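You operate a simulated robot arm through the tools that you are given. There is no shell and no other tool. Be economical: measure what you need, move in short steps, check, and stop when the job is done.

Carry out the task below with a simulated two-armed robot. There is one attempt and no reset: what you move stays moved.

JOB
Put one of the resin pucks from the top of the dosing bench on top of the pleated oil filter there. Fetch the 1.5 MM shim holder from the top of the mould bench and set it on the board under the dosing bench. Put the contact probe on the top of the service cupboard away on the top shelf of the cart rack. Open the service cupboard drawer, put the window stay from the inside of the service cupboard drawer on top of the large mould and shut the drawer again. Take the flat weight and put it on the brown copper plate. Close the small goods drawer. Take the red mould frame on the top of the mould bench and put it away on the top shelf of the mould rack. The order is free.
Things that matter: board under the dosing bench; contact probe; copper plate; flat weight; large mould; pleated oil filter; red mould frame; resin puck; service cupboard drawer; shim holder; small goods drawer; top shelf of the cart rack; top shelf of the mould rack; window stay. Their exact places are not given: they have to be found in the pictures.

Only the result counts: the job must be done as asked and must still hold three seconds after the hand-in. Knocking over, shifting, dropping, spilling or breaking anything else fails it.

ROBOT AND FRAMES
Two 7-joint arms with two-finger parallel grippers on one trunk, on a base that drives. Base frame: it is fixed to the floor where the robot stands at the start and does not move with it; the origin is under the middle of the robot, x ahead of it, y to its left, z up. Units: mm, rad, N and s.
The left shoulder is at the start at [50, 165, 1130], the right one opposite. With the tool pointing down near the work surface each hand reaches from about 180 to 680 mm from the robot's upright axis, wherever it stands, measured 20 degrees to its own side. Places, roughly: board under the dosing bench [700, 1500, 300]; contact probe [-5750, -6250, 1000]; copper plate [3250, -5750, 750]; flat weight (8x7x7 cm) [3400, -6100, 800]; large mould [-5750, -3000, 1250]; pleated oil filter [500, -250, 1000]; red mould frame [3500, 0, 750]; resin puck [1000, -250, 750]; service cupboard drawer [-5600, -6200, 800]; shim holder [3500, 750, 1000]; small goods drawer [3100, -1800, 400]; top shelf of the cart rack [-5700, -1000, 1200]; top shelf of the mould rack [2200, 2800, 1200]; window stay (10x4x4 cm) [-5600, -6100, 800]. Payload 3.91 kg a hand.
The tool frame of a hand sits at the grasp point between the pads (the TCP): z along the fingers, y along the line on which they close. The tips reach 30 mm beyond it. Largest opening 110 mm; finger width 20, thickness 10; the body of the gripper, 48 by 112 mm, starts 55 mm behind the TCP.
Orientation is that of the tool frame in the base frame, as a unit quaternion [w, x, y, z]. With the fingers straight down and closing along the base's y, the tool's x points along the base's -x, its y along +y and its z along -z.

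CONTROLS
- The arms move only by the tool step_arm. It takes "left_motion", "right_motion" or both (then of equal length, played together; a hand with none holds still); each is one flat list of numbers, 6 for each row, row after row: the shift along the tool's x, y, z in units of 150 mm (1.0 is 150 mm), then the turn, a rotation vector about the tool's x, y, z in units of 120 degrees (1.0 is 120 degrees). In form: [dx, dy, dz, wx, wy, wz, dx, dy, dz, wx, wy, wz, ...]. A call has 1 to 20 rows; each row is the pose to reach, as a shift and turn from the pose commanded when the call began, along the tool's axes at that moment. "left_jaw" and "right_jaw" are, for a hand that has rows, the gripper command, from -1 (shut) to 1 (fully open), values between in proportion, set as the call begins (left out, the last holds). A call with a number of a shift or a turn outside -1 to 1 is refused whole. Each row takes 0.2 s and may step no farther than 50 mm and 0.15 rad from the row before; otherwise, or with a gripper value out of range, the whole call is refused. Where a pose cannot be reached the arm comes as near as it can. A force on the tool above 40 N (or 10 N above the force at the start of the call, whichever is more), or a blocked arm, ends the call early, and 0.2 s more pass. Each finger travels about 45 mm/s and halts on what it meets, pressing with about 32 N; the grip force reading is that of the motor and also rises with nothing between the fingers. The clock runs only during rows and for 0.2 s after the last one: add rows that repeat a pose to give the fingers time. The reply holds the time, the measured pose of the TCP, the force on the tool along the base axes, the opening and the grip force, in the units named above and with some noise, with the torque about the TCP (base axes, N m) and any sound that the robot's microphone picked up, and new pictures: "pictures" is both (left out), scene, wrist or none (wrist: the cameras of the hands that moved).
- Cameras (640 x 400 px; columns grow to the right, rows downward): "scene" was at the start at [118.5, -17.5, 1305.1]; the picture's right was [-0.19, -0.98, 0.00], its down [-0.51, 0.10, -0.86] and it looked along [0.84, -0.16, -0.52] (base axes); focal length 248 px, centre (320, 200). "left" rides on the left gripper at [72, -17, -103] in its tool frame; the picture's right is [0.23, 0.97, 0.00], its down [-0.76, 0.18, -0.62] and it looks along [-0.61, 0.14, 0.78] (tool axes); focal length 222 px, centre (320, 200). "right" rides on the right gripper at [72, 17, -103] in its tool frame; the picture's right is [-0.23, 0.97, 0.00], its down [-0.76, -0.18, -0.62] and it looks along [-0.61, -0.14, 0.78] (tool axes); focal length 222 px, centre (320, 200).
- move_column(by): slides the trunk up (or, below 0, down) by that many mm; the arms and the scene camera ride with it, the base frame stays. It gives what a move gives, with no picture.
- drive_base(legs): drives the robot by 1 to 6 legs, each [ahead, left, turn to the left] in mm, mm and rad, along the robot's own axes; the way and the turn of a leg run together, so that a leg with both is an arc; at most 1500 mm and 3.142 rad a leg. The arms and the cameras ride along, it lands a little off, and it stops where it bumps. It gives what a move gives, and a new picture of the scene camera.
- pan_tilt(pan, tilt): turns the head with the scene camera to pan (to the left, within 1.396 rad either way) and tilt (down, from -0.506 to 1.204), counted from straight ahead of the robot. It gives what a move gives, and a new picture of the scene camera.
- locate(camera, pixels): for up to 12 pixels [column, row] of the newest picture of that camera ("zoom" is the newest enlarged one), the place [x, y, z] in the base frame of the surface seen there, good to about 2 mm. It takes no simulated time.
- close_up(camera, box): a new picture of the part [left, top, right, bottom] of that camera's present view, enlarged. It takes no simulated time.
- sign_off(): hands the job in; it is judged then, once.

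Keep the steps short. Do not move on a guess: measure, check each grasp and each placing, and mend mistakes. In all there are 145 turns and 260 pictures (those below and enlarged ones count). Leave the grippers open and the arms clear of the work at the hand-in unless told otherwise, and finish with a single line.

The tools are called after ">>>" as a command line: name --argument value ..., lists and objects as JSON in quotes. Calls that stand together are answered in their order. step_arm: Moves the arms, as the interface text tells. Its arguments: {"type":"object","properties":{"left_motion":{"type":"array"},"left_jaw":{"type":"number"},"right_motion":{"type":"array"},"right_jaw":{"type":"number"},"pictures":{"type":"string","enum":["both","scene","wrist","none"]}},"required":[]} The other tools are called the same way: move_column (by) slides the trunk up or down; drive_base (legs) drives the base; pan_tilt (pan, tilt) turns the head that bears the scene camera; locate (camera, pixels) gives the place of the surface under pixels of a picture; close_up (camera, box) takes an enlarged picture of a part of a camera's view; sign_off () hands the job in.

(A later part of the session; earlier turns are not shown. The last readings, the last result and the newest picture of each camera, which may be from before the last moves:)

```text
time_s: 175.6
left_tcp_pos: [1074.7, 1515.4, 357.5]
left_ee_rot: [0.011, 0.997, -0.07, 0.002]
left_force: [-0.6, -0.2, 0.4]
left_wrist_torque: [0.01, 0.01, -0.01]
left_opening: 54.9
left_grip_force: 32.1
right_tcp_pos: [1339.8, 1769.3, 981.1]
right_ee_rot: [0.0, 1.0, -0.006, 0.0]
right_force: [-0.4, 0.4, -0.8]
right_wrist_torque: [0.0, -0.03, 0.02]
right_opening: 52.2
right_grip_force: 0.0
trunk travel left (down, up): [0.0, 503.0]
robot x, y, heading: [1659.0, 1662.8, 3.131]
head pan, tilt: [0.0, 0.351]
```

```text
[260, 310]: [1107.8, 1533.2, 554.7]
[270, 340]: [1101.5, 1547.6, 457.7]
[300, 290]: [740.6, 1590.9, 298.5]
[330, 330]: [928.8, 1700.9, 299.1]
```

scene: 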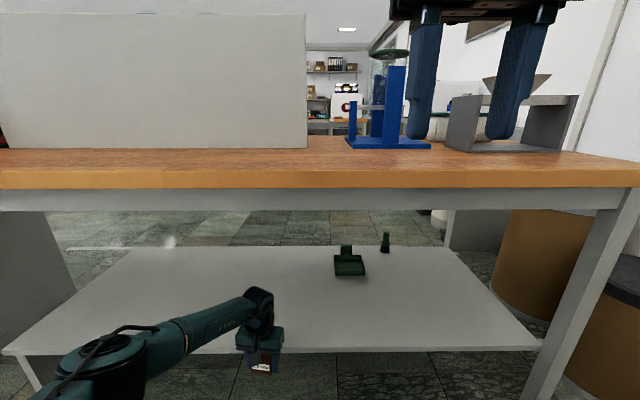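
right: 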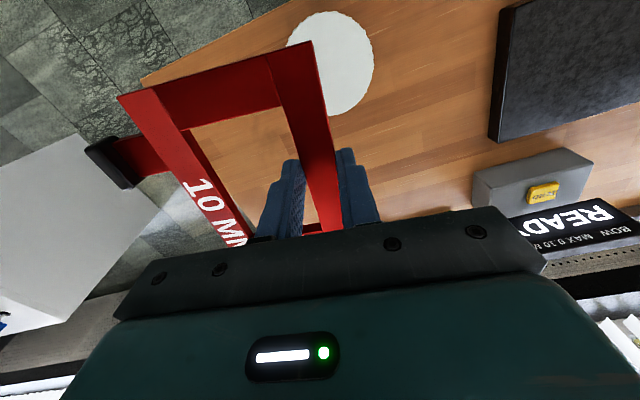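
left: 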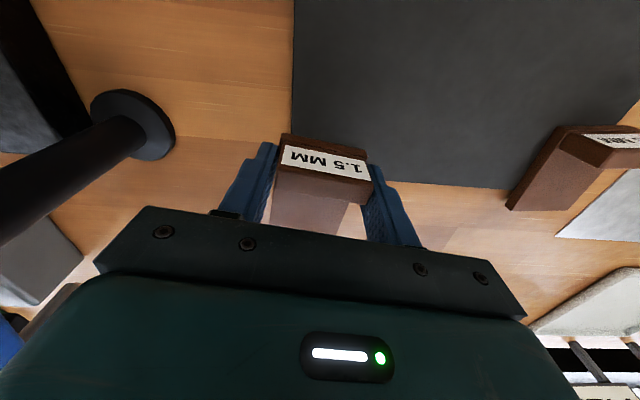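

>>> drive_base --legs '[[140, 0, 0]]'

>>> close_up --camera "left" --box '[100, 0, 540, 260]'

>>> step_arm --left_motion '[0, 0, 0.05, 0, 0, 0, 0, 0, 0.09, 0, 0, 0, 0, 0, 0.115, 0, 0, 0, 0, 0, 0.13, 0, 0, 0, 0, 0, 0.13, 0, 0, 0]' --pictures "both"

```text
time_s: 176.9
left_tcp_pos: [934.9, 1512.5, 357.4]
left_ee_rot: [0.011, 0.998, -0.068, 0.002]
left_force: [0.2, 0.5, -0.9]
left_wrist_torque: [-0.03, -0.03, -0.01]
left_opening: 54.8
left_grip_force: 32.2
right_tcp_pos: [1201.0, 1769.3, 981.0]
right_ee_rot: [0.0, 1.0, -0.004, -0.001]
right_force: [0.0, 0.9, 0.4]
right_wrist_torque: [0.01, -0.03, -0.01]
right_opening: 52.4
right_grip_force: 0.1
trunk travel left (down, up): [0.0, 503.0]
robot x, y, heading: [1520.7, 1658.1, 3.132]
head pan, tilt: [0.0, 0.351]
```

scene: 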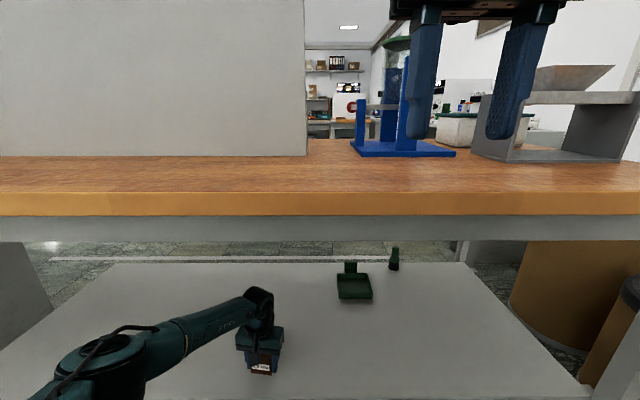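

```text
1.45 times, centred on (320, 130) of left
```

zoom: 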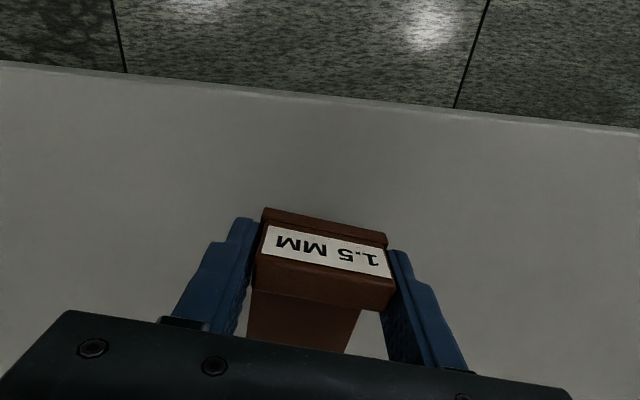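

```text
time_s: 178.1
left_tcp_pos: [935.5, 1512.2, 339.3]
left_ee_rot: [0.012, 0.998, -0.069, 0.001]
left_force: [0.1, -0.6, 0.1]
left_wrist_torque: [0.0, -0.03, 0.01]
left_opening: 54.9
left_grip_force: 32.1
right_tcp_pos: [1199.7, 1769.1, 980.9]
right_ee_rot: [0.0, 1.0, -0.004, -0.001]
right_force: [0.6, -0.2, -0.4]
right_wrist_torque: [-0.04, 0.0, 0.02]
right_opening: 52.4
right_grip_force: 0.0
trunk travel left (down, up): [0.0, 503.0]
robot x, y, heading: [1522.4, 1661.0, 3.137]
head pan, tilt: [0.0, 0.351]
```

scene: 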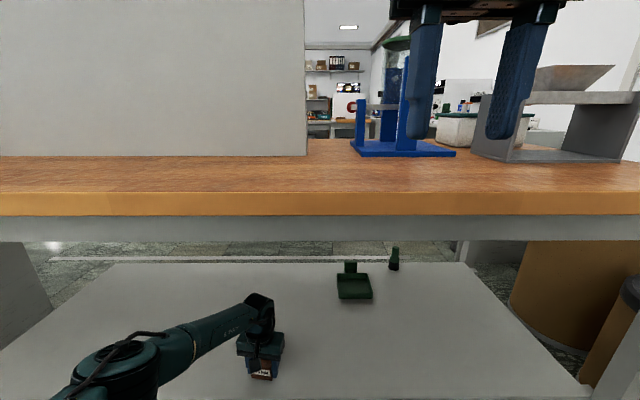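
left: 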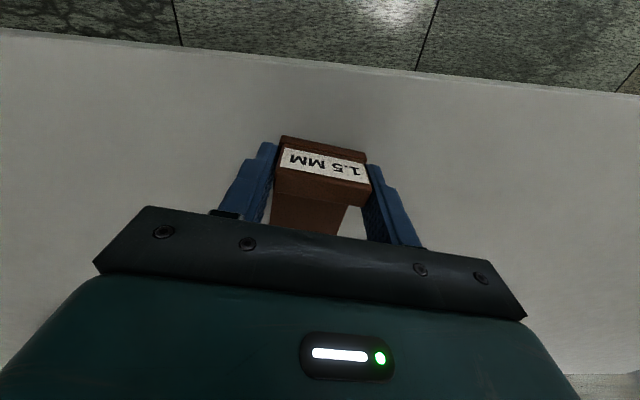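

Lower in tiny steps until contact shows.

>>> step_arm --left_motion '[0, 0, 0.01, 0, 0, 0, 0, 0, 0.02, 0, 0, 0, 0, 0, 0.02, 0, 0, 0]' --pictures "none"

>>> close_up --camera "left" --box '[240, 100, 400, 250]'

>>> locate --camera "left" --pixels '[[310, 220], [330, 225], [320, 180], [285, 170], [320, 120]]'

```text
time_s: 178.9
left_tcp_pos: [934.1, 1512.1, 336.9]
left_ee_rot: [0.011, 0.998, -0.068, 0.001]
left_force: [-0.6, -0.1, -1.2]
left_wrist_torque: [0.04, 0.0, -0.01]
left_opening: 54.8
left_grip_force: 31.8
right_tcp_pos: [1199.3, 1769.4, 981.0]
right_ee_rot: [0.0, 1.0, -0.003, 0.0]
right_force: [0.3, 0.1, -0.5]
right_wrist_torque: [0.02, 0.02, 0.02]
right_opening: 52.4
right_grip_force: 0.1
trunk travel left (down, up): [0.0, 503.0]
robot x, y, heading: [1520.7, 1662.9, 3.139]
head pan, tilt: [0.0, 0.351]
```

```text
2.67 times, centred on (320, 175) of left
```

zoom: 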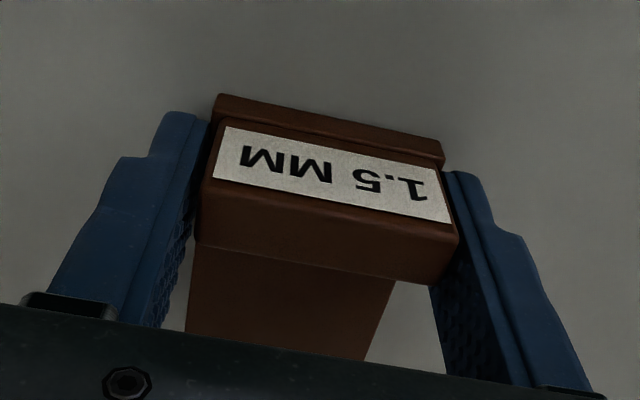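

```text
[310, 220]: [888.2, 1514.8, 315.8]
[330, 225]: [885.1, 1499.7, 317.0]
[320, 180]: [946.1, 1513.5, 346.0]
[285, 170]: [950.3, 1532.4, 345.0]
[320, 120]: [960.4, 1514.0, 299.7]
```

>>> step_arm --left_motion '[0, 0, 0.008, 0, 0, 0, 0, 0, 0.016, 0, 0, 0, 0, 0, 0.016, 0, 0, 0]' --pictures "none"

>>> step_arm --left_motion '[0, 0, 0, 0, 0, 0, 0, 0, 0, 0, 0, 0, 0, 0, 0, 0, 0, 0]' --left_jaw 0.4 --pictures "wrist"

```text
time_s: 179.7
left_tcp_pos: [935.6, 1512.5, 333.6]
left_ee_rot: [0.012, 0.998, -0.067, 0.001]
left_force: [0.7, 0.3, -0.4]
left_wrist_torque: [0.05, 0.05, 0.01]
left_opening: 55.2
left_grip_force: 31.9
right_tcp_pos: [1199.9, 1769.5, 981.0]
right_ee_rot: [0.0, 1.0, -0.003, 0.0]
right_force: [-0.8, 0.5, 0.4]
right_wrist_torque: [0.0, 0.02, 0.01]
right_opening: 52.3
right_grip_force: 0.0
trunk travel left (down, up): [0.0, 503.0]
robot x, y, heading: [1522.2, 1661.9, 3.134]
head pan, tilt: [0.0, 0.351]
```

```text
time_s: 180.5
left_tcp_pos: [934.1, 1512.9, 332.3]
left_ee_rot: [0.011, 0.998, -0.068, 0.001]
left_force: [0.7, -0.8, 0.0]
left_wrist_torque: [-0.03, -0.03, 0.01]
left_opening: 77.1
left_grip_force: 0.1
right_tcp_pos: [1201.7, 1768.7, 980.7]
right_ee_rot: [0.0, 1.0, -0.004, -0.001]
right_force: [-0.4, 0.5, -0.7]
right_wrist_torque: [-0.02, -0.03, 0.02]
right_opening: 52.2
right_grip_force: 0.1
trunk travel left (down, up): [0.0, 503.0]
robot x, y, heading: [1520.4, 1658.4, 3.139]
head pan, tilt: [0.0, 0.351]
```

left: 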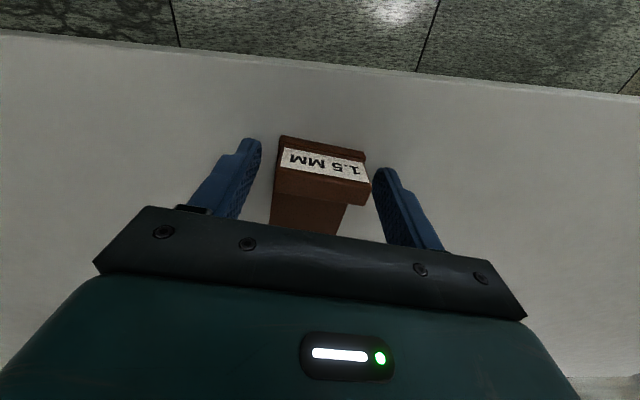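

Released. Raise 75 mm, drive back out, raise arms/trunk, and turn to face -y.

>>> step_arm --left_motion '[0, 0, -0.1, 0, 0, 0, 0, 0, -0.3, 0, 0, 0, 0, 0, -0.5, 0, 0, 0]' --pictures "none"

>>> drive_base --legs '[[-560, 0, 0]]'

>>> close_up --camera "scene" --box '[100, 180, 480, 320]'

>>> move_column --by 400

>>> step_arm --left_motion '[0.1, 0, -0.2, 0, 0, 0, 0.25, 0, -0.4, 0, 0, 0, 0.4, 0, -0.6, 0, 0, 0, 0.6, 0, -0.8, 0, 0, 0, 0.8, 0, -1.0, 0, 0, 0, 1.0, 0, -1.0, 0, 0, 0]' --right_motion '[-0.05, 0, 0, 0, 0, 0, -0.1, 0, 0, 0, 0, 0, -0.15, 0, 0, 0, 0, 0, -0.2, 0, 0, 0, 0, 0, -0.25, 0, 0, 0, 0, 0, -0.3, 0, 0, 0, 0, 0]' --left_jaw 1 --right_jaw 1 --pictures "none"

>>> drive_base --legs '[[0, 0, 1.571]]'

```text
time_s: 181.3
left_tcp_pos: [933.6, 1513.9, 407.5]
left_ee_rot: [0.01, 0.998, -0.069, 0.002]
left_force: [0.8, 0.7, -0.4]
left_wrist_torque: [-0.03, -0.03, 0.0]
left_opening: 77.1
left_grip_force: 0.0
right_tcp_pos: [1200.1, 1769.9, 980.9]
right_ee_rot: [0.0, 1.0, -0.003, -0.001]
right_force: [-0.8, -0.3, 0.0]
right_wrist_torque: [0.02, -0.03, 0.01]
right_opening: 52.4
right_grip_force: 0.0
trunk travel left (down, up): [0.0, 503.0]
robot x, y, heading: [1520.7, 1662.6, 3.137]
head pan, tilt: [0.0, 0.351]
```

```text
time_s: 184.5
left_tcp_pos: [1493.9, 1516.0, 407.9]
left_ee_rot: [0.011, 0.997, -0.075, 0.001]
left_force: [0.2, -0.5, -0.8]
left_wrist_torque: [0.03, -0.01, -0.02]
left_opening: 76.9
left_grip_force: 0.0
right_tcp_pos: [1763.0, 1765.9, 981.5]
right_ee_rot: [0.0, 1.0, -0.011, 0.0]
right_force: [0.3, 0.2, -0.4]
right_wrist_torque: [0.02, -0.01, -0.01]
right_opening: 52.5
right_grip_force: 0.0
trunk travel left (down, up): [0.0, 503.0]
robot x, y, heading: [2080.9, 1652.1, 3.125]
head pan, tilt: [0.0, 0.351]
```

scene: 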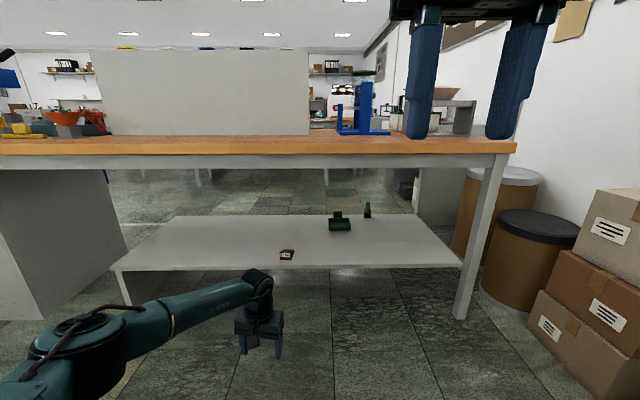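

```text
1.68 times, centred on (290, 250) of scene
```

zoom: 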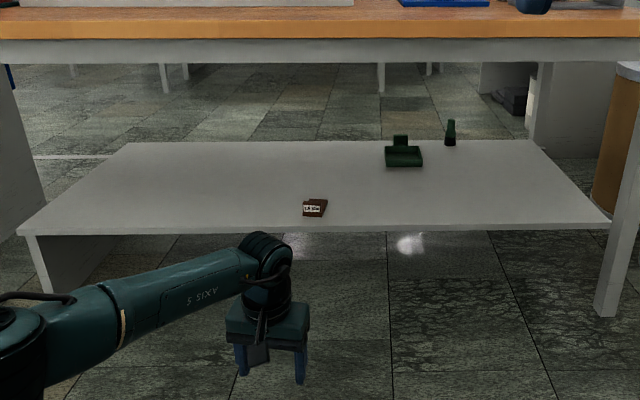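

```text
time_s: 188.3
left_tcp_pos: [1493.0, 1516.3, 806.6]
left_ee_rot: [0.012, 0.997, -0.075, 0.001]
left_force: [0.4, 0.5, -0.7]
left_wrist_torque: [0.02, -0.01, 0.0]
left_opening: 76.8
left_grip_force: 0.1
right_tcp_pos: [1762.6, 1767.0, 1380.2]
right_ee_rot: [0.0, 1.0, -0.01, 0.0]
right_force: [-0.3, 0.6, 0.3]
right_wrist_torque: [0.0, 0.0, 0.0]
right_opening: 52.4
right_grip_force: 0.1
trunk travel left (down, up): [-400.0, 103.0]
robot x, y, heading: [2082.8, 1650.3, 3.129]
head pan, tilt: [0.0, 0.351]
```

```text
time_s: 189.7
left_tcp_pos: [1642.8, 1494.9, 956.7]
left_ee_rot: [0.012, 0.997, -0.075, 0.002]
left_force: [0.3, -0.1, -0.1]
left_wrist_torque: [0.0, -0.01, -0.03]
left_opening: 110.2
left_grip_force: 0.1
right_tcp_pos: [1719.1, 1765.7, 1381.4]
right_ee_rot: [0.0, 1.0, -0.01, 0.0]
right_force: [0.4, -0.1, -0.8]
right_wrist_torque: [0.01, -0.01, -0.04]
right_opening: 109.8
right_grip_force: 0.0
trunk travel left (down, up): [-400.0, 103.0]
robot x, y, heading: [2080.2, 1652.2, 3.115]
head pan, tilt: [0.0, 0.351]
```

```text
time_s: 193.9
left_tcp_pos: [2239.0, 1211.7, 956.6]
left_ee_rot: [0.007, 0.76, 0.65, 0.01]
left_force: [0.0, -0.1, -0.1]
left_wrist_torque: [0.0, 0.04, 0.03]
left_opening: 110.0
left_grip_force: 0.1
right_tcp_pos: [1967.0, 1291.3, 1381.8]
right_ee_rot: [0.0, 0.716, 0.698, 0.0]
right_force: [-0.4, 0.0, 0.1]
right_wrist_torque: [0.01, -0.01, 0.01]
right_opening: 110.1
right_grip_force: 0.1
trunk travel left (down, up): [-400.0, 103.0]
robot x, y, heading: [2083.1, 1650.5, -1.598]
head pan, tilt: [0.0, 0.351]
```

scene: 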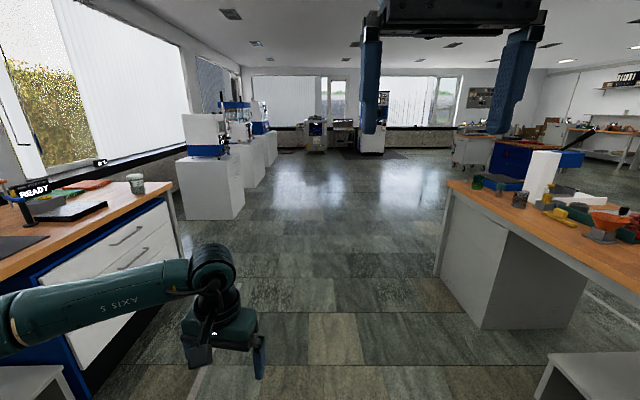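

The aisle ahead is clear. Drive 6 m down toward the weight's area.

>>> drive_base --legs '[[1500, 0, 0.027], [1500, 0, 0], [1500, 100, 0], [1400, 100, 0]]'

>>> pan_tilt --pan 0.3 --tilt 0.4

```text
refused: leg 3 is longer than a leg can be; nothing moved
```

```text
time_s: 194.7
left_tcp_pos: [2238.3, 1211.4, 956.5]
left_ee_rot: [0.007, 0.76, 0.65, 0.009]
left_force: [0.5, -0.4, 0.5]
left_wrist_torque: [-0.02, 0.0, 0.03]
left_opening: 110.2
left_grip_force: 0.1
right_tcp_pos: [1966.4, 1290.7, 1381.8]
right_ee_rot: [0.001, 0.717, 0.698, 0.0]
right_force: [0.4, -0.5, -0.1]
right_wrist_torque: [-0.03, 0.02, 0.03]
right_opening: 109.9
right_grip_force: 0.0
trunk travel left (down, up): [-400.0, 103.0]
robot x, y, heading: [2082.6, 1656.2, -1.597]
head pan, tilt: [0.3, 0.4]
```

scene: 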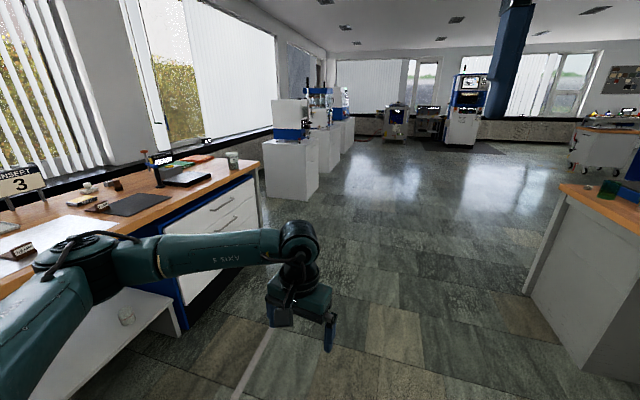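

>>> drive_base --legs '[[1500, 0, 0.027], [1500, 0, 0], [1490, 50, 0], [1400, 50, 0]]'

>>> pan_tilt --pan 0.3 --tilt 0.3

```text
time_s: 223.0
left_tcp_pos: [2019.2, -4735.2, 956.9]
left_ee_rot: [0.006, 0.779, 0.627, 0.009]
left_force: [0.2, 0.2, 0.4]
left_wrist_torque: [0.01, 0.01, 0.04]
left_opening: 110.0
left_grip_force: 0.0
right_tcp_pos: [1753.3, -4639.7, 1381.8]
right_ee_rot: [0.0, 0.737, 0.676, 0.0]
right_force: [0.6, -1.0, -0.8]
right_wrist_torque: [-0.03, 0.0, -0.04]
right_opening: 110.0
right_grip_force: 0.1
trunk travel left (down, up): [-400.0, 103.0]
robot x, y, heading: [1890.3, -4288.0, -1.651]
head pan, tilt: [0.3, 0.4]
```

scene: 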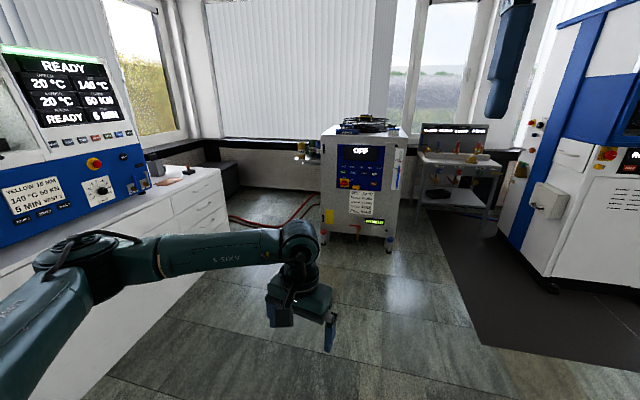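

```text
time_s: 223.7
left_tcp_pos: [2019.5, -4735.4, 957.1]
left_ee_rot: [0.007, 0.778, 0.628, 0.009]
left_force: [0.2, -1.1, 0.2]
left_wrist_torque: [-0.03, -0.03, -0.01]
left_opening: 109.9
left_grip_force: 0.1
right_tcp_pos: [1753.6, -4639.8, 1381.8]
right_ee_rot: [0.0, 0.737, 0.676, 0.0]
right_force: [0.9, 0.1, -0.7]
right_wrist_torque: [-0.02, -0.01, 0.01]
right_opening: 110.0
right_grip_force: 0.1
trunk travel left (down, up): [-400.0, 103.0]
robot x, y, heading: [1886.9, -4287.8, -1.652]
head pan, tilt: [0.3, 0.3]
```

scene: 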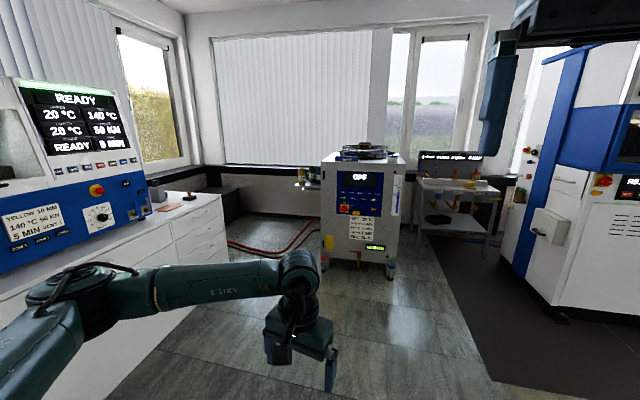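

>>> close_up --camera "scene" --box '[130, 150, 290, 270]'

>>> locate --camera "scene" --pixels '[[235, 188], [215, 185], [188, 197], [200, 220], [360, 220], [340, 250], [160, 200], [310, 180], [455, 190], [300, 330], [440, 350], [530, 260]]'

```text
3.33 times, centred on (210, 210) of scene
```

zoom: 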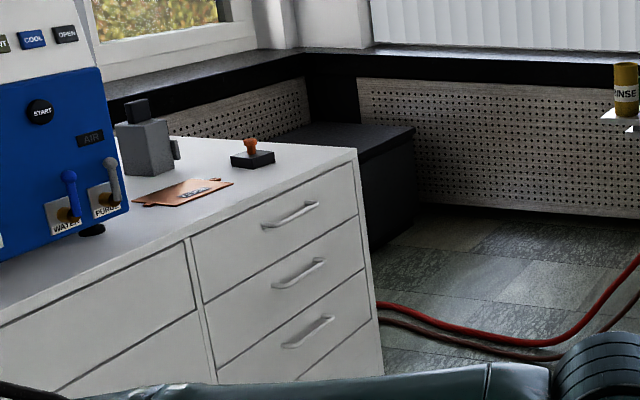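

```text
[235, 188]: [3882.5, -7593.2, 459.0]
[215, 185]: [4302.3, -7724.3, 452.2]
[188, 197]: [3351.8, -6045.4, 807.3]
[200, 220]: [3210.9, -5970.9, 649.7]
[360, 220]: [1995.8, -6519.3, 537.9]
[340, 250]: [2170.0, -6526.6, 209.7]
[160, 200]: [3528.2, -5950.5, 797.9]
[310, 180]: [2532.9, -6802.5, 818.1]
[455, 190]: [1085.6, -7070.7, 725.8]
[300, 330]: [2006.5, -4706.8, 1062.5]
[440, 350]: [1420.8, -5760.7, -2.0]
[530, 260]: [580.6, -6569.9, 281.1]
```

The black slab with an orange knob at (188,197) → (3352,-6045,807) is likely the flat weight; the copper plate lies beside it. Turn to face +x and approach.

>>> drive_base --legs '[[0, 0, 1.652], [400, -800, 0], [0, -750, 0]]'

>>> step_arm --left_motion '[0, 0, -0.2, 0, 0, 0, 0, 0, -0.5, 0, 0, 0, 0, 0, -0.8, 0, 0, 0, 0, 0, -1.0, 0, 0, 0]' --pictures "none"

>>> pan_tilt --pan 0.0 --tilt 0.5

```text
time_s: 241.9
left_tcp_pos: [2778.2, -5652.5, 957.6]
left_ee_rot: [-0.002, 0.05, 0.999, 0.011]
left_force: [-0.1, 1.0, 0.1]
left_wrist_torque: [-0.01, 0.02, 0.01]
left_opening: 110.1
left_grip_force: 0.0
right_tcp_pos: [2714.2, -5926.6, 1380.5]
right_ee_rot: [0.0, -0.015, 1.0, 0.0]
right_force: [0.1, 0.4, 0.3]
right_wrist_torque: [0.01, 0.03, 0.0]
right_opening: 109.7
right_grip_force: 0.1
trunk travel left (down, up): [-400.0, 103.0]
robot x, y, heading: [2350.6, -5832.7, 0.03]
head pan, tilt: [0.3, 0.3]
```

scene: 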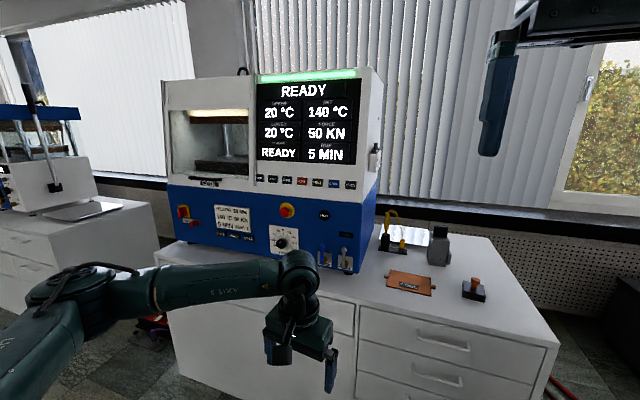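

```text
time_s: 242.9
left_tcp_pos: [2779.0, -5653.9, 1108.1]
left_ee_rot: [-0.002, 0.05, 0.999, 0.012]
left_force: [0.3, -0.3, -0.3]
left_wrist_torque: [-0.02, 0.01, -0.02]
left_opening: 110.4
left_grip_force: 0.2
right_tcp_pos: [2714.1, -5926.7, 1380.9]
right_ee_rot: [-0.001, -0.015, 1.0, 0.0]
right_force: [0.8, 0.3, -1.1]
right_wrist_torque: [0.0, -0.03, 0.01]
right_opening: 110.1
right_grip_force: 0.1
trunk travel left (down, up): [-400.0, 103.0]
robot x, y, heading: [2347.5, -5831.4, 0.034]
head pan, tilt: [0.3, 0.3]
```

```text
time_s: 243.7
left_tcp_pos: [2779.1, -5653.4, 1107.5]
left_ee_rot: [-0.002, 0.049, 0.999, 0.011]
left_force: [0.6, 0.6, 0.6]
left_wrist_torque: [-0.01, -0.03, 0.02]
left_opening: 110.1
left_grip_force: 0.0
right_tcp_pos: [2715.7, -5926.7, 1380.5]
right_ee_rot: [0.0, -0.015, 1.0, 0.0]
right_force: [0.0, 0.7, 0.1]
right_wrist_torque: [-0.04, -0.01, -0.01]
right_opening: 110.2
right_grip_force: 0.1
trunk travel left (down, up): [-400.0, 103.0]
robot x, y, heading: [2348.3, -5830.9, 0.035]
head pan, tilt: [0.0, 0.499]
```

scene: 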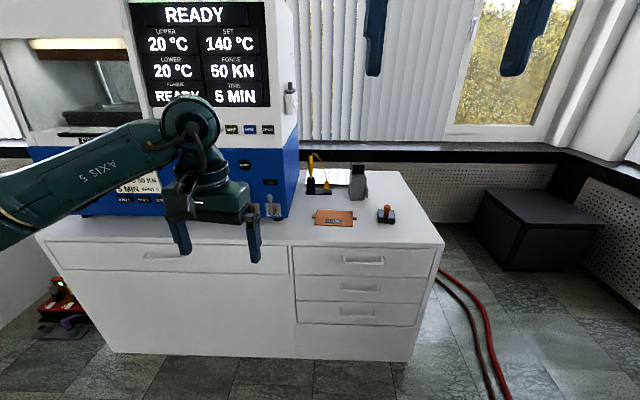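

>>> close_up --camera "scene" --box '[280, 145, 440, 260]'

>>> locate --camera "zoom" --pixels '[[120, 225], [270, 215], [200, 240], [350, 230], [395, 235], [375, 205], [370, 240], [290, 110], [260, 170], [300, 330], [360, 310], [385, 218]]'

```text
3.48 times, centred on (360, 202) of scene
```

zoom: 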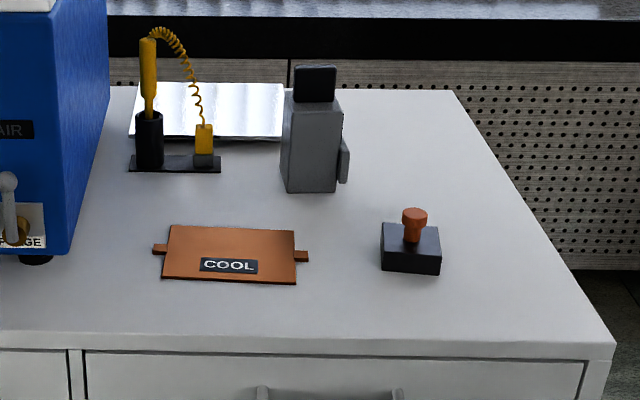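

```text
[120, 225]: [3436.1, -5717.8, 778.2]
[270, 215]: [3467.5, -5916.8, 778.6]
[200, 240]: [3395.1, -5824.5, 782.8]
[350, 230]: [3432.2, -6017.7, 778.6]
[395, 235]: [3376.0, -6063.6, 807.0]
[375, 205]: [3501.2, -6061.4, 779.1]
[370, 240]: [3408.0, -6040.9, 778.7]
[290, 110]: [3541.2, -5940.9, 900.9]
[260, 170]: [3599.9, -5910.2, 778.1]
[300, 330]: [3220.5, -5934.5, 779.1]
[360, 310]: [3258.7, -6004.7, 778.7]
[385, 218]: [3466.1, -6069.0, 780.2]
```

Counter z=779; weight (black slab with orange knob) at ≈(3385,-6065); copper plate "COOL" centre ≈(3390,-5830). I retract the left hand, lower the trunk, and drive up.

>>> step_arm --left_motion '[0.2, 0, 0, 0, 0, 0, 0.5, 0, 0, 0, 0, 0, 0.8, 0, 0, 0, 0, 0, 1.0, 0, 0, 0, 0, 0]' --right_motion '[0, 0, 0.25, 0, 0, 0, 0, 0, 0.5, 0, 0, 0, 0, 0, 0.75, 0, 0, 0, 0, 0, 1.0, 0, 0, 0]' --pictures "none"

>>> move_column --by -130

>>> drive_base --legs '[[480, -60, -0.035]]'

>>> pan_tilt --pan -0.2 --tilt 0.7

```text
time_s: 244.7
left_tcp_pos: [2629.7, -5640.5, 1107.9]
left_ee_rot: [-0.002, 0.05, 0.999, 0.011]
left_force: [-1.1, -0.3, -0.2]
left_wrist_torque: [0.0, -0.02, 0.0]
left_opening: 110.2
left_grip_force: 0.1
right_tcp_pos: [2713.6, -5927.0, 1230.0]
right_ee_rot: [0.001, -0.014, 1.0, 0.001]
right_force: [0.2, -1.1, -0.7]
right_wrist_torque: [-0.03, 0.02, 0.01]
right_opening: 109.9
right_grip_force: 0.0
trunk travel left (down, up): [-400.0, 103.0]
robot x, y, heading: [2342.6, -5833.3, 0.025]
head pan, tilt: [0.0, 0.499]
```

```text
time_s: 246.2
left_tcp_pos: [2630.3, -5638.9, 978.6]
left_ee_rot: [-0.002, 0.049, 0.999, 0.011]
left_force: [-0.4, 0.8, -0.2]
left_wrist_torque: [0.0, 0.0, 0.02]
left_opening: 109.9
left_grip_force: 0.1
right_tcp_pos: [2714.4, -5927.7, 1100.4]
right_ee_rot: [0.0, -0.014, 1.0, 0.0]
right_force: [-0.3, 0.1, -0.7]
right_wrist_torque: [-0.01, 0.0, 0.02]
right_opening: 110.0
right_grip_force: 0.0
trunk travel left (down, up): [-270.0, 233.0]
robot x, y, heading: [2345.9, -5831.8, 0.03]
head pan, tilt: [0.0, 0.499]
```

```text
time_s: 249.1
left_tcp_pos: [3100.5, -5705.6, 979.7]
left_ee_rot: [-0.002, 0.07, 0.997, 0.011]
left_force: [0.4, -0.3, 0.3]
left_wrist_torque: [-0.01, 0.02, -0.05]
left_opening: 109.9
left_grip_force: 0.1
right_tcp_pos: [3172.9, -5997.0, 1101.3]
right_ee_rot: [0.001, 0.006, 1.0, 0.0]
right_force: [0.8, -0.3, 0.6]
right_wrist_torque: [0.06, 0.01, 0.0]
right_opening: 109.9
right_grip_force: 0.1
trunk travel left (down, up): [-270.0, 233.0]
robot x, y, heading: [2812.6, -5887.7, -0.013]
head pan, tilt: [0.0, 0.499]
```

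scene: 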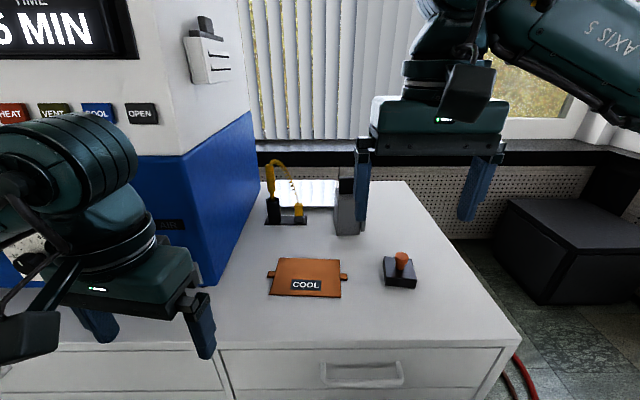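

```text
time_s: 249.8
left_tcp_pos: [3101.9, -5705.1, 978.7]
left_ee_rot: [-0.002, 0.07, 0.997, 0.011]
left_force: [0.3, -0.2, -0.3]
left_wrist_torque: [-0.01, -0.02, 0.01]
left_opening: 109.9
left_grip_force: 0.1
right_tcp_pos: [3173.8, -5995.6, 1101.2]
right_ee_rot: [0.0, 0.005, 1.0, 0.0]
right_force: [0.3, 0.2, 0.3]
right_wrist_torque: [0.0, 0.0, 0.02]
right_opening: 110.0
right_grip_force: 0.0
trunk travel left (down, up): [-270.0, 233.0]
robot x, y, heading: [2811.0, -5885.7, -0.009]
head pan, tilt: [-0.201, 0.7]
```

scene: 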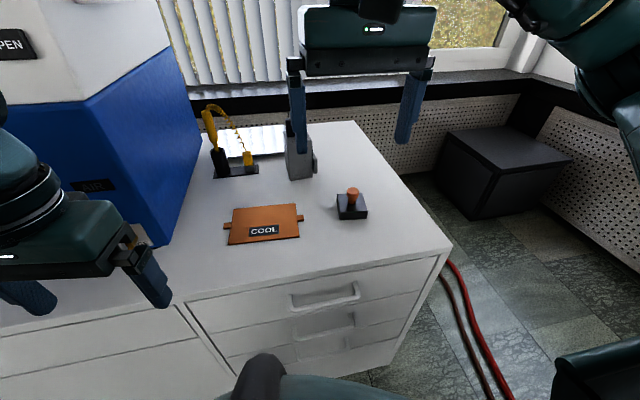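

>>> close_up --camera "scene" --box '[210, 175, 390, 260]'

>>> locate --camera "zoom" --pixels '[[462, 90], [505, 60], [505, 45], [545, 120], [470, 120], [550, 85], [455, 150], [75, 120], [310, 105], [75, 240], [315, 215], [195, 165]]'

```text
3.56 times, centred on (300, 218) of scene
```

zoom: 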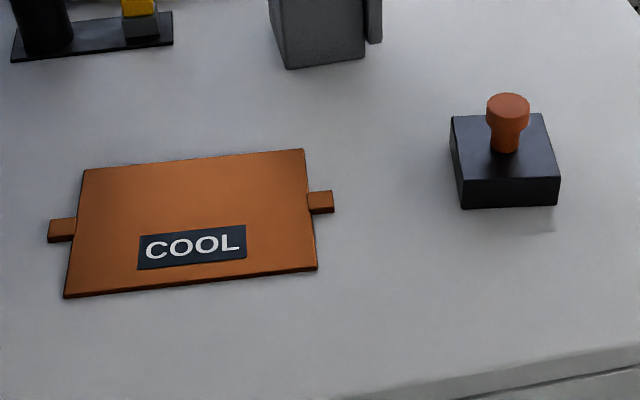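

```text
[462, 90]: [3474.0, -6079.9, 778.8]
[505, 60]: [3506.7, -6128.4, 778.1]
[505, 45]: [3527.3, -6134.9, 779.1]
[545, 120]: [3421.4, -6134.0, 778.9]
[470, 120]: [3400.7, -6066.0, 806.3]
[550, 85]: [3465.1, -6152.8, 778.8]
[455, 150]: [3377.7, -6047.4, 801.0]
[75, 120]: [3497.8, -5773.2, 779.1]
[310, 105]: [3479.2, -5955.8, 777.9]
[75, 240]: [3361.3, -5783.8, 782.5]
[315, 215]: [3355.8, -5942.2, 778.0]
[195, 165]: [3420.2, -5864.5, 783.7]
```

>>> step_arm --right_motion '[-0.15, -0.1, 0.15, 0, 0, 0, -0.3, -0.25, 0.3, 0, 0, 0, -0.5, -0.43, 0.5, 0, 0, 0, -0.53, -0.43, 0.67, 0, 0, 0, -0.53, -0.43, 0.67, 0, 0, 0]' --pictures "wrist"

>>> close_up --camera "right" --box '[220, 60, 420, 220]'

```text
refused: row 3 steps farther than a row can; nothing moved
```

```text
2.50 times, centred on (320, 140) of right
```

zoom: 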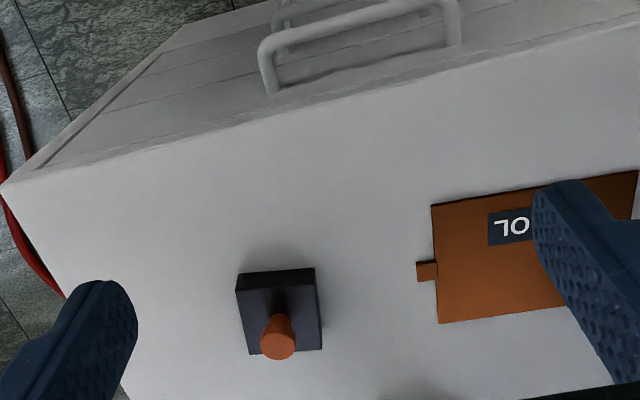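

Already visible in the right wrist view. Measure slab corners.

>>> locate --camera "zoom" --pixels '[[242, 295], [312, 290], [252, 348], [318, 342], [278, 345], [280, 300], [250, 330], [310, 320], [436, 210], [442, 318], [425, 270], [280, 278]]'

>>> step_arm --right_motion '[-0.12, -0.1, 0.12, 0, 0, 0, -0.24, -0.2, 0.24, 0, 0, 0, -0.36, -0.3, 0.36, 0, 0, 0, -0.5, -0.4, 0.5, 0, 0, 0, -0.53, -0.43, 0.67, 0, 0, 0, -0.53, -0.43, 0.67, 0, 0, 0]' --pictures "wrist"

>>> close_up --camera "right" --box '[200, 60, 440, 220]'

```text
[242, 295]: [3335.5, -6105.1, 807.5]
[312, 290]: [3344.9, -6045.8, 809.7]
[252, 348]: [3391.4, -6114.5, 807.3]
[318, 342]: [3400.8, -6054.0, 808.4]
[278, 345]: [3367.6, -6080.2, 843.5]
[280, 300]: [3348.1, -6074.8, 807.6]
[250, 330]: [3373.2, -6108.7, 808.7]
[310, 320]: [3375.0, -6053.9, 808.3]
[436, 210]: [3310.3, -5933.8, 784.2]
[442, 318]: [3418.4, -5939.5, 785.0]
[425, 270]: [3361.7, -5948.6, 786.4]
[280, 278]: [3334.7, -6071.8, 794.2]
```

```text
time_s: 251.2
left_tcp_pos: [3101.2, -5704.9, 979.2]
left_ee_rot: [-0.001, 0.07, 0.998, 0.012]
left_force: [0.1, 0.1, -0.8]
left_wrist_torque: [0.0, -0.01, 0.0]
left_opening: 109.8
left_grip_force: 0.0
right_tcp_pos: [3253.7, -6063.0, 1000.6]
right_ee_rot: [0.0, 0.005, 1.0, 0.0]
right_force: [-0.8, -0.1, -0.4]
right_wrist_torque: [-0.01, 0.01, -0.02]
right_opening: 109.8
right_grip_force: 0.2
trunk travel left (down, up): [-270.0, 233.0]
robot x, y, heading: [2808.6, -5887.7, -0.011]
head pan, tilt: [-0.201, 0.7]
```

right: 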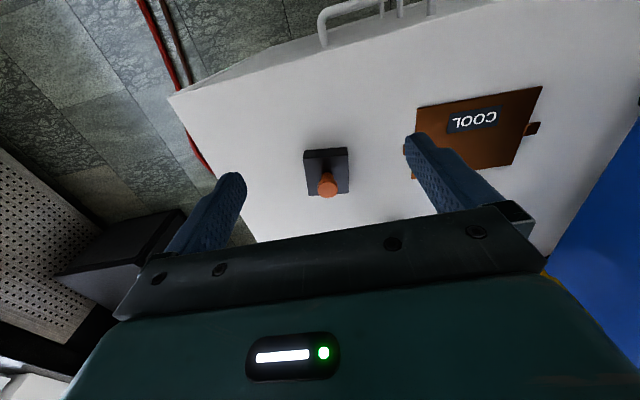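

```text
2.50 times, centred on (320, 140) of right
```

zoom: 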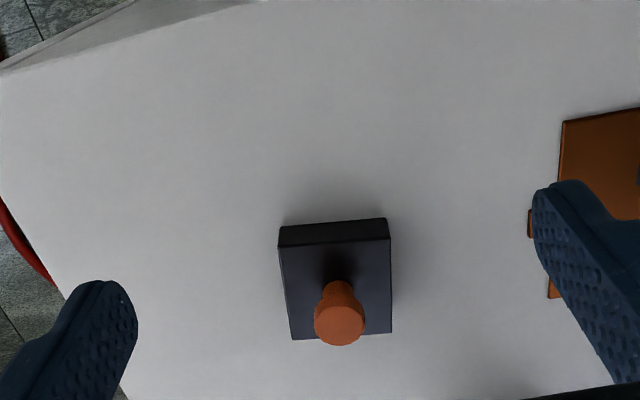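

Slab centre ≈(3368,-6080), yaw −0.15, top 808, knob top ≈844. Move above it.

>>> step_arm --right_motion '[-0.19, -0.03, 0.15, 0, 0, 0.02, -0.38, -0.06, 0.3, 0, 0, 0.04, -0.57, -0.09, 0.5, 0, 0, 0.06, -0.762, -0.113, 0.7, 0, 0, 0.067, -0.762, -0.113, 0.733, 0, 0, 0.067, -0.762, -0.113, 0.733, 0, 0, 0.067]' --pictures "wrist"

>>> locate --camera "right" --pixels '[[290, 130], [350, 130], [320, 150], [240, 150], [400, 140], [300, 110], [340, 110]]'

```text
time_s: 252.6
left_tcp_pos: [3100.5, -5704.5, 979.3]
left_ee_rot: [-0.002, 0.069, 0.998, 0.011]
left_force: [-0.7, -0.3, -0.4]
left_wrist_torque: [-0.02, -0.01, -0.01]
left_opening: 109.9
left_grip_force: 0.1
right_tcp_pos: [3365.9, -6078.3, 889.0]
right_ee_rot: [0.0, 0.076, 0.997, 0.0]
right_force: [-1.2, -1.3, -0.2]
right_wrist_torque: [-0.02, 0.0, -0.02]
right_opening: 110.3
right_grip_force: 0.1
trunk travel left (down, up): [-270.0, 233.0]
robot x, y, heading: [2808.4, -5887.4, -0.014]
head pan, tilt: [-0.201, 0.7]
```

right: 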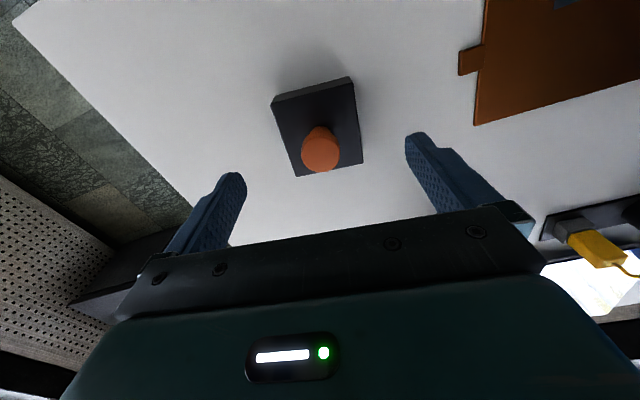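

```text
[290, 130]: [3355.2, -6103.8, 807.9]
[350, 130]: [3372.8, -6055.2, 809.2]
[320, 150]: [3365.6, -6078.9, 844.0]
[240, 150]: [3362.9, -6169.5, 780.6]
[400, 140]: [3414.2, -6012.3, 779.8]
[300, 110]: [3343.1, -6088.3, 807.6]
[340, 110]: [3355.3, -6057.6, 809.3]
```

Aligned. Descend 75 mm, grip, small lift.

>>> step_arm --right_motion '[0, 0, 0.17, 0, 0, 0, 0, 0, 0.33, 0, 0, 0, 0, 0, 0.45, 0, 0, 0, 0, 0, 0.5, 0, 0, 0, 0, 0, 0.5, 0, 0, 0]' --pictures "none"

>>> step_arm --right_motion '[0, 0, 0, 0, 0, 0, 0, 0, 0, 0, 0, 0, 0, 0, 0, 0, 0, 0, 0, 0, 0, 0, 0, 0, 0, 0, 0, 0, 0, 0]' --right_jaw -1 --pictures "wrist"

>>> step_arm --right_motion '[0, 0, -0.03, 0, 0, 0, 0, 0, -0.08, 0, 0, 0, 0, 0, -0.15, 0, 0, 0, 0, 0, -0.15, 0, 0, 0]' --pictures "wrist"

```text
time_s: 253.8
left_tcp_pos: [3100.5, -5704.2, 978.6]
left_ee_rot: [-0.002, 0.07, 0.997, 0.012]
left_force: [0.9, 1.1, 0.4]
left_wrist_torque: [-0.01, 0.02, 0.0]
left_opening: 110.3
left_grip_force: 0.0
right_tcp_pos: [3365.6, -6079.7, 814.9]
right_ee_rot: [0.0, 0.075, 0.997, 0.0]
right_force: [0.1, -0.1, -0.2]
right_wrist_torque: [-0.02, 0.0, -0.01]
right_opening: 109.8
right_grip_force: 0.1
trunk travel left (down, up): [-270.0, 233.0]
robot x, y, heading: [2812.3, -5887.0, -0.008]
head pan, tilt: [-0.201, 0.7]
```

```text
time_s: 255.0
left_tcp_pos: [3101.2, -5706.0, 979.5]
left_ee_rot: [-0.001, 0.07, 0.997, 0.011]
left_force: [-0.5, 0.7, -0.1]
left_wrist_torque: [-0.01, 0.0, 0.06]
left_opening: 110.0
left_grip_force: 0.0
right_tcp_pos: [3365.9, -6079.6, 815.5]
right_ee_rot: [-0.001, 0.075, 0.997, 0.001]
right_force: [-0.6, 0.7, 0.2]
right_wrist_torque: [0.06, 0.0, 0.14]
right_opening: 67.7
right_grip_force: 32.0
trunk travel left (down, up): [-270.0, 233.0]
robot x, y, heading: [2809.6, -5885.4, -0.011]
head pan, tilt: [-0.201, 0.7]
```

right: 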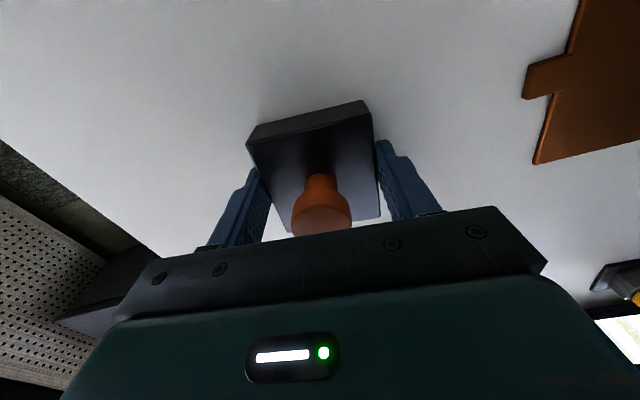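

```text
time_s: 256.0
left_tcp_pos: [3101.4, -5706.3, 978.2]
left_ee_rot: [-0.002, 0.071, 0.997, 0.012]
left_force: [0.3, 0.2, -0.7]
left_wrist_torque: [0.01, -0.05, -0.04]
left_opening: 110.0
left_grip_force: 0.0
right_tcp_pos: [3368.7, -6079.3, 835.7]
right_ee_rot: [0.0, 0.076, 0.997, 0.001]
right_force: [-0.1, 0.4, -10.9]
right_wrist_torque: [-0.02, 0.01, -0.03]
right_opening: 67.7
right_grip_force: 32.4
trunk travel left (down, up): [-270.0, 233.0]
robot x, y, heading: [2812.6, -5885.6, -0.009]
head pan, tilt: [-0.201, 0.7]
```

right: 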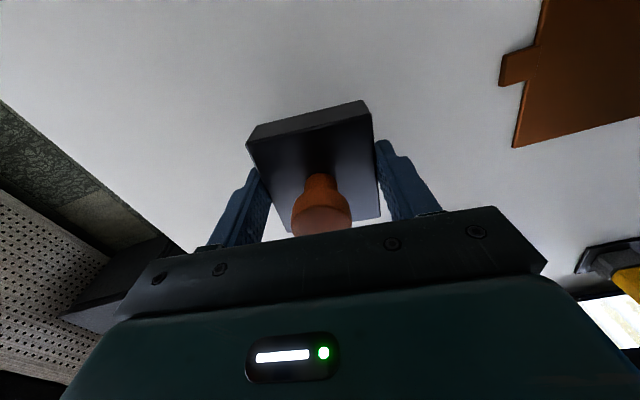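

Held (11 N). Measure the plate accurately.

>>> close_up --camera "scene" --box '[210, 190, 320, 260]'

>>> locate --camera "scene" --pixels '[[233, 209], [294, 205], [231, 241], [296, 235], [262, 222], [262, 207], [262, 238]]'

>>> step_arm --right_motion '[0, 0, -0.1, 0, 0, 0, 0, 0, -0.2, 0, 0, 0, 0, 0.05, -0.3, 0, 0, 0, 0, 0.15, -0.4, 0, 0, 0, 0, 0.3, -0.4, 0, 0, 0, 0, 0.45, -0.4, 0, 0, 0, 0, 0.6, -0.4, 0, 0, 0, 0, 0.75, -0.4, 0, 0, 0, 0, 0.9, -0.4, 0, 0, 0, 0, 1.0, -0.4, 0, 0, 0, 0, 1.0, -0.4, 0, 0, 0]' --pictures "scene"

```text
5.71 times, centred on (265, 225) of scene
```

zoom: 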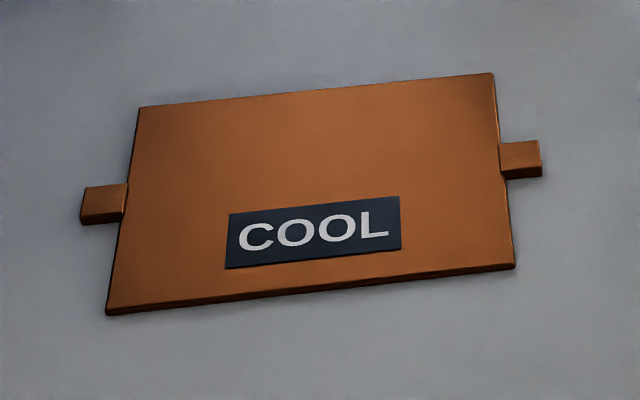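

```text
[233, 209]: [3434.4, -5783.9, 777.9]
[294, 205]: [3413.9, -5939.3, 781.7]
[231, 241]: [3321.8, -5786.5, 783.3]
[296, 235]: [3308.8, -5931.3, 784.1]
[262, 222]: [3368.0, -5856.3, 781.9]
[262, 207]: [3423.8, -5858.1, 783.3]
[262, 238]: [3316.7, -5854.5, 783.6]
```

```text
time_s: 258.4
left_tcp_pos: [3102.2, -5705.9, 978.7]
left_ee_rot: [-0.002, 0.069, 0.998, 0.011]
left_force: [0.0, 0.7, 1.0]
left_wrist_torque: [0.01, 0.01, 0.0]
left_opening: 110.0
left_grip_force: 0.1
right_tcp_pos: [3390.8, -5932.1, 898.4]
right_ee_rot: [-0.001, 0.076, 0.997, 0.0]
right_force: [0.0, 0.2, -10.8]
right_wrist_torque: [0.0, 0.0, 0.01]
right_opening: 67.7
right_grip_force: 32.0
trunk travel left (down, up): [-270.0, 233.0]
robot x, y, heading: [2811.4, -5886.8, -0.011]
head pan, tilt: [-0.201, 0.7]
```

scene: 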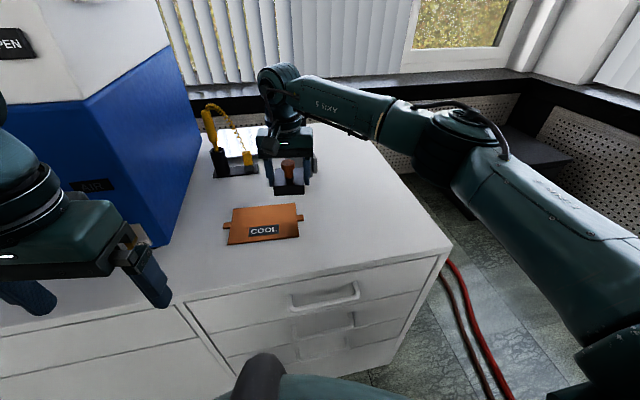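

Plate centre (3369,-5860), top ≈783.5. Move over it and lower to just above.

>>> step_arm --right_motion '[0.05, 0.1, 0, 0, 0, 0, 0.12, 0.25, 0, 0, 0, 0, 0.19, 0.4, 0, 0, 0, 0, 0.217, 0.452, 0.05, 0, 0, 0, 0.217, 0.452, 0.15, 0, 0, 0, 0.217, 0.452, 0.27, 0, 0, 0, 0.217, 0.452, 0.38, 0, 0, 0, 0.217, 0.452, 0.46, 0, 0, 0, 0.217, 0.452, 0.48, 0, 0, 0, 0.217, 0.452, 0.48, 0, 0, 0]' --pictures "scene"

>>> close_up --camera "scene" --box '[200, 140, 340, 260]'

```text
time_s: 260.6
left_tcp_pos: [3103.0, -5706.0, 977.6]
left_ee_rot: [-0.002, 0.07, 0.997, 0.011]
left_force: [-0.4, -0.9, -0.3]
left_wrist_torque: [0.01, -0.03, -0.01]
left_opening: 110.2
left_grip_force: 0.0
right_tcp_pos: [3366.5, -5860.6, 825.1]
right_ee_rot: [-0.001, 0.075, 0.997, 0.0]
right_force: [-0.3, 0.0, -10.1]
right_wrist_torque: [-0.03, 0.04, -0.03]
right_opening: 68.0
right_grip_force: 31.6
trunk travel left (down, up): [-270.0, 233.0]
robot x, y, heading: [2812.2, -5886.6, -0.01]
head pan, tilt: [-0.201, 0.7]
```

scene: 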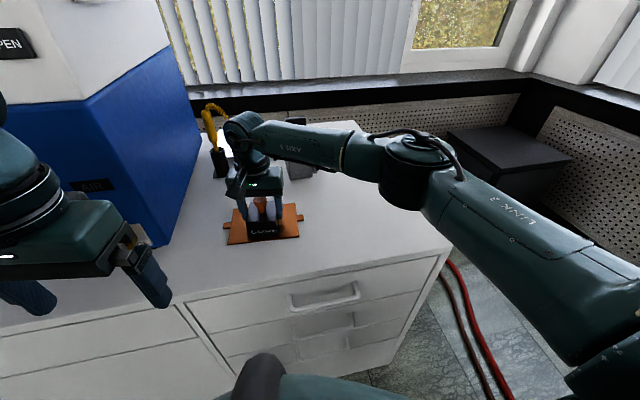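

```text
3.33 times, centred on (270, 200) of scene
```

zoom: 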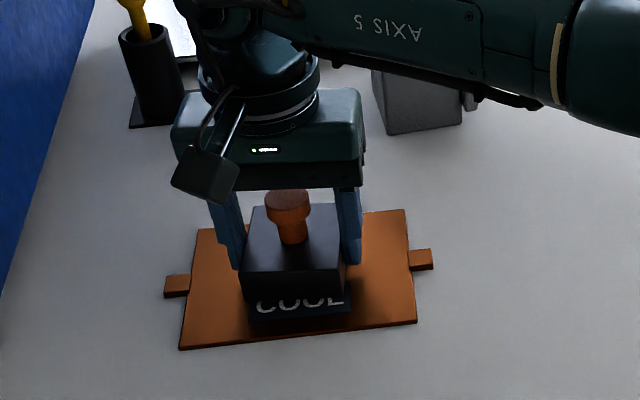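

>>> step_arm --right_motion '[0, 0, 0.013, 0, 0, 0, 0, 0, 0.026, 0, 0, 0, 0, 0, 0.036, 0, 0, 0, 0, 0, 0.042, 0, 0, 0, 0, 0, 0.042, 0, 0, 0]' --pictures "none"

```text
time_s: 261.8
left_tcp_pos: [3102.0, -5704.9, 978.8]
left_ee_rot: [-0.002, 0.07, 0.997, 0.011]
left_force: [0.3, 0.6, 0.1]
left_wrist_torque: [0.0, -0.06, -0.02]
left_opening: 109.8
left_grip_force: 0.1
right_tcp_pos: [3367.8, -5861.0, 819.5]
right_ee_rot: [0.0, 0.077, 0.997, -0.001]
right_force: [0.2, 0.3, -3.0]
right_wrist_torque: [-0.23, 0.06, 0.08]
right_opening: 67.8
right_grip_force: 32.3
trunk travel left (down, up): [-270.0, 233.0]
robot x, y, heading: [2811.1, -5886.8, -0.006]
head pan, tilt: [-0.201, 0.7]
```

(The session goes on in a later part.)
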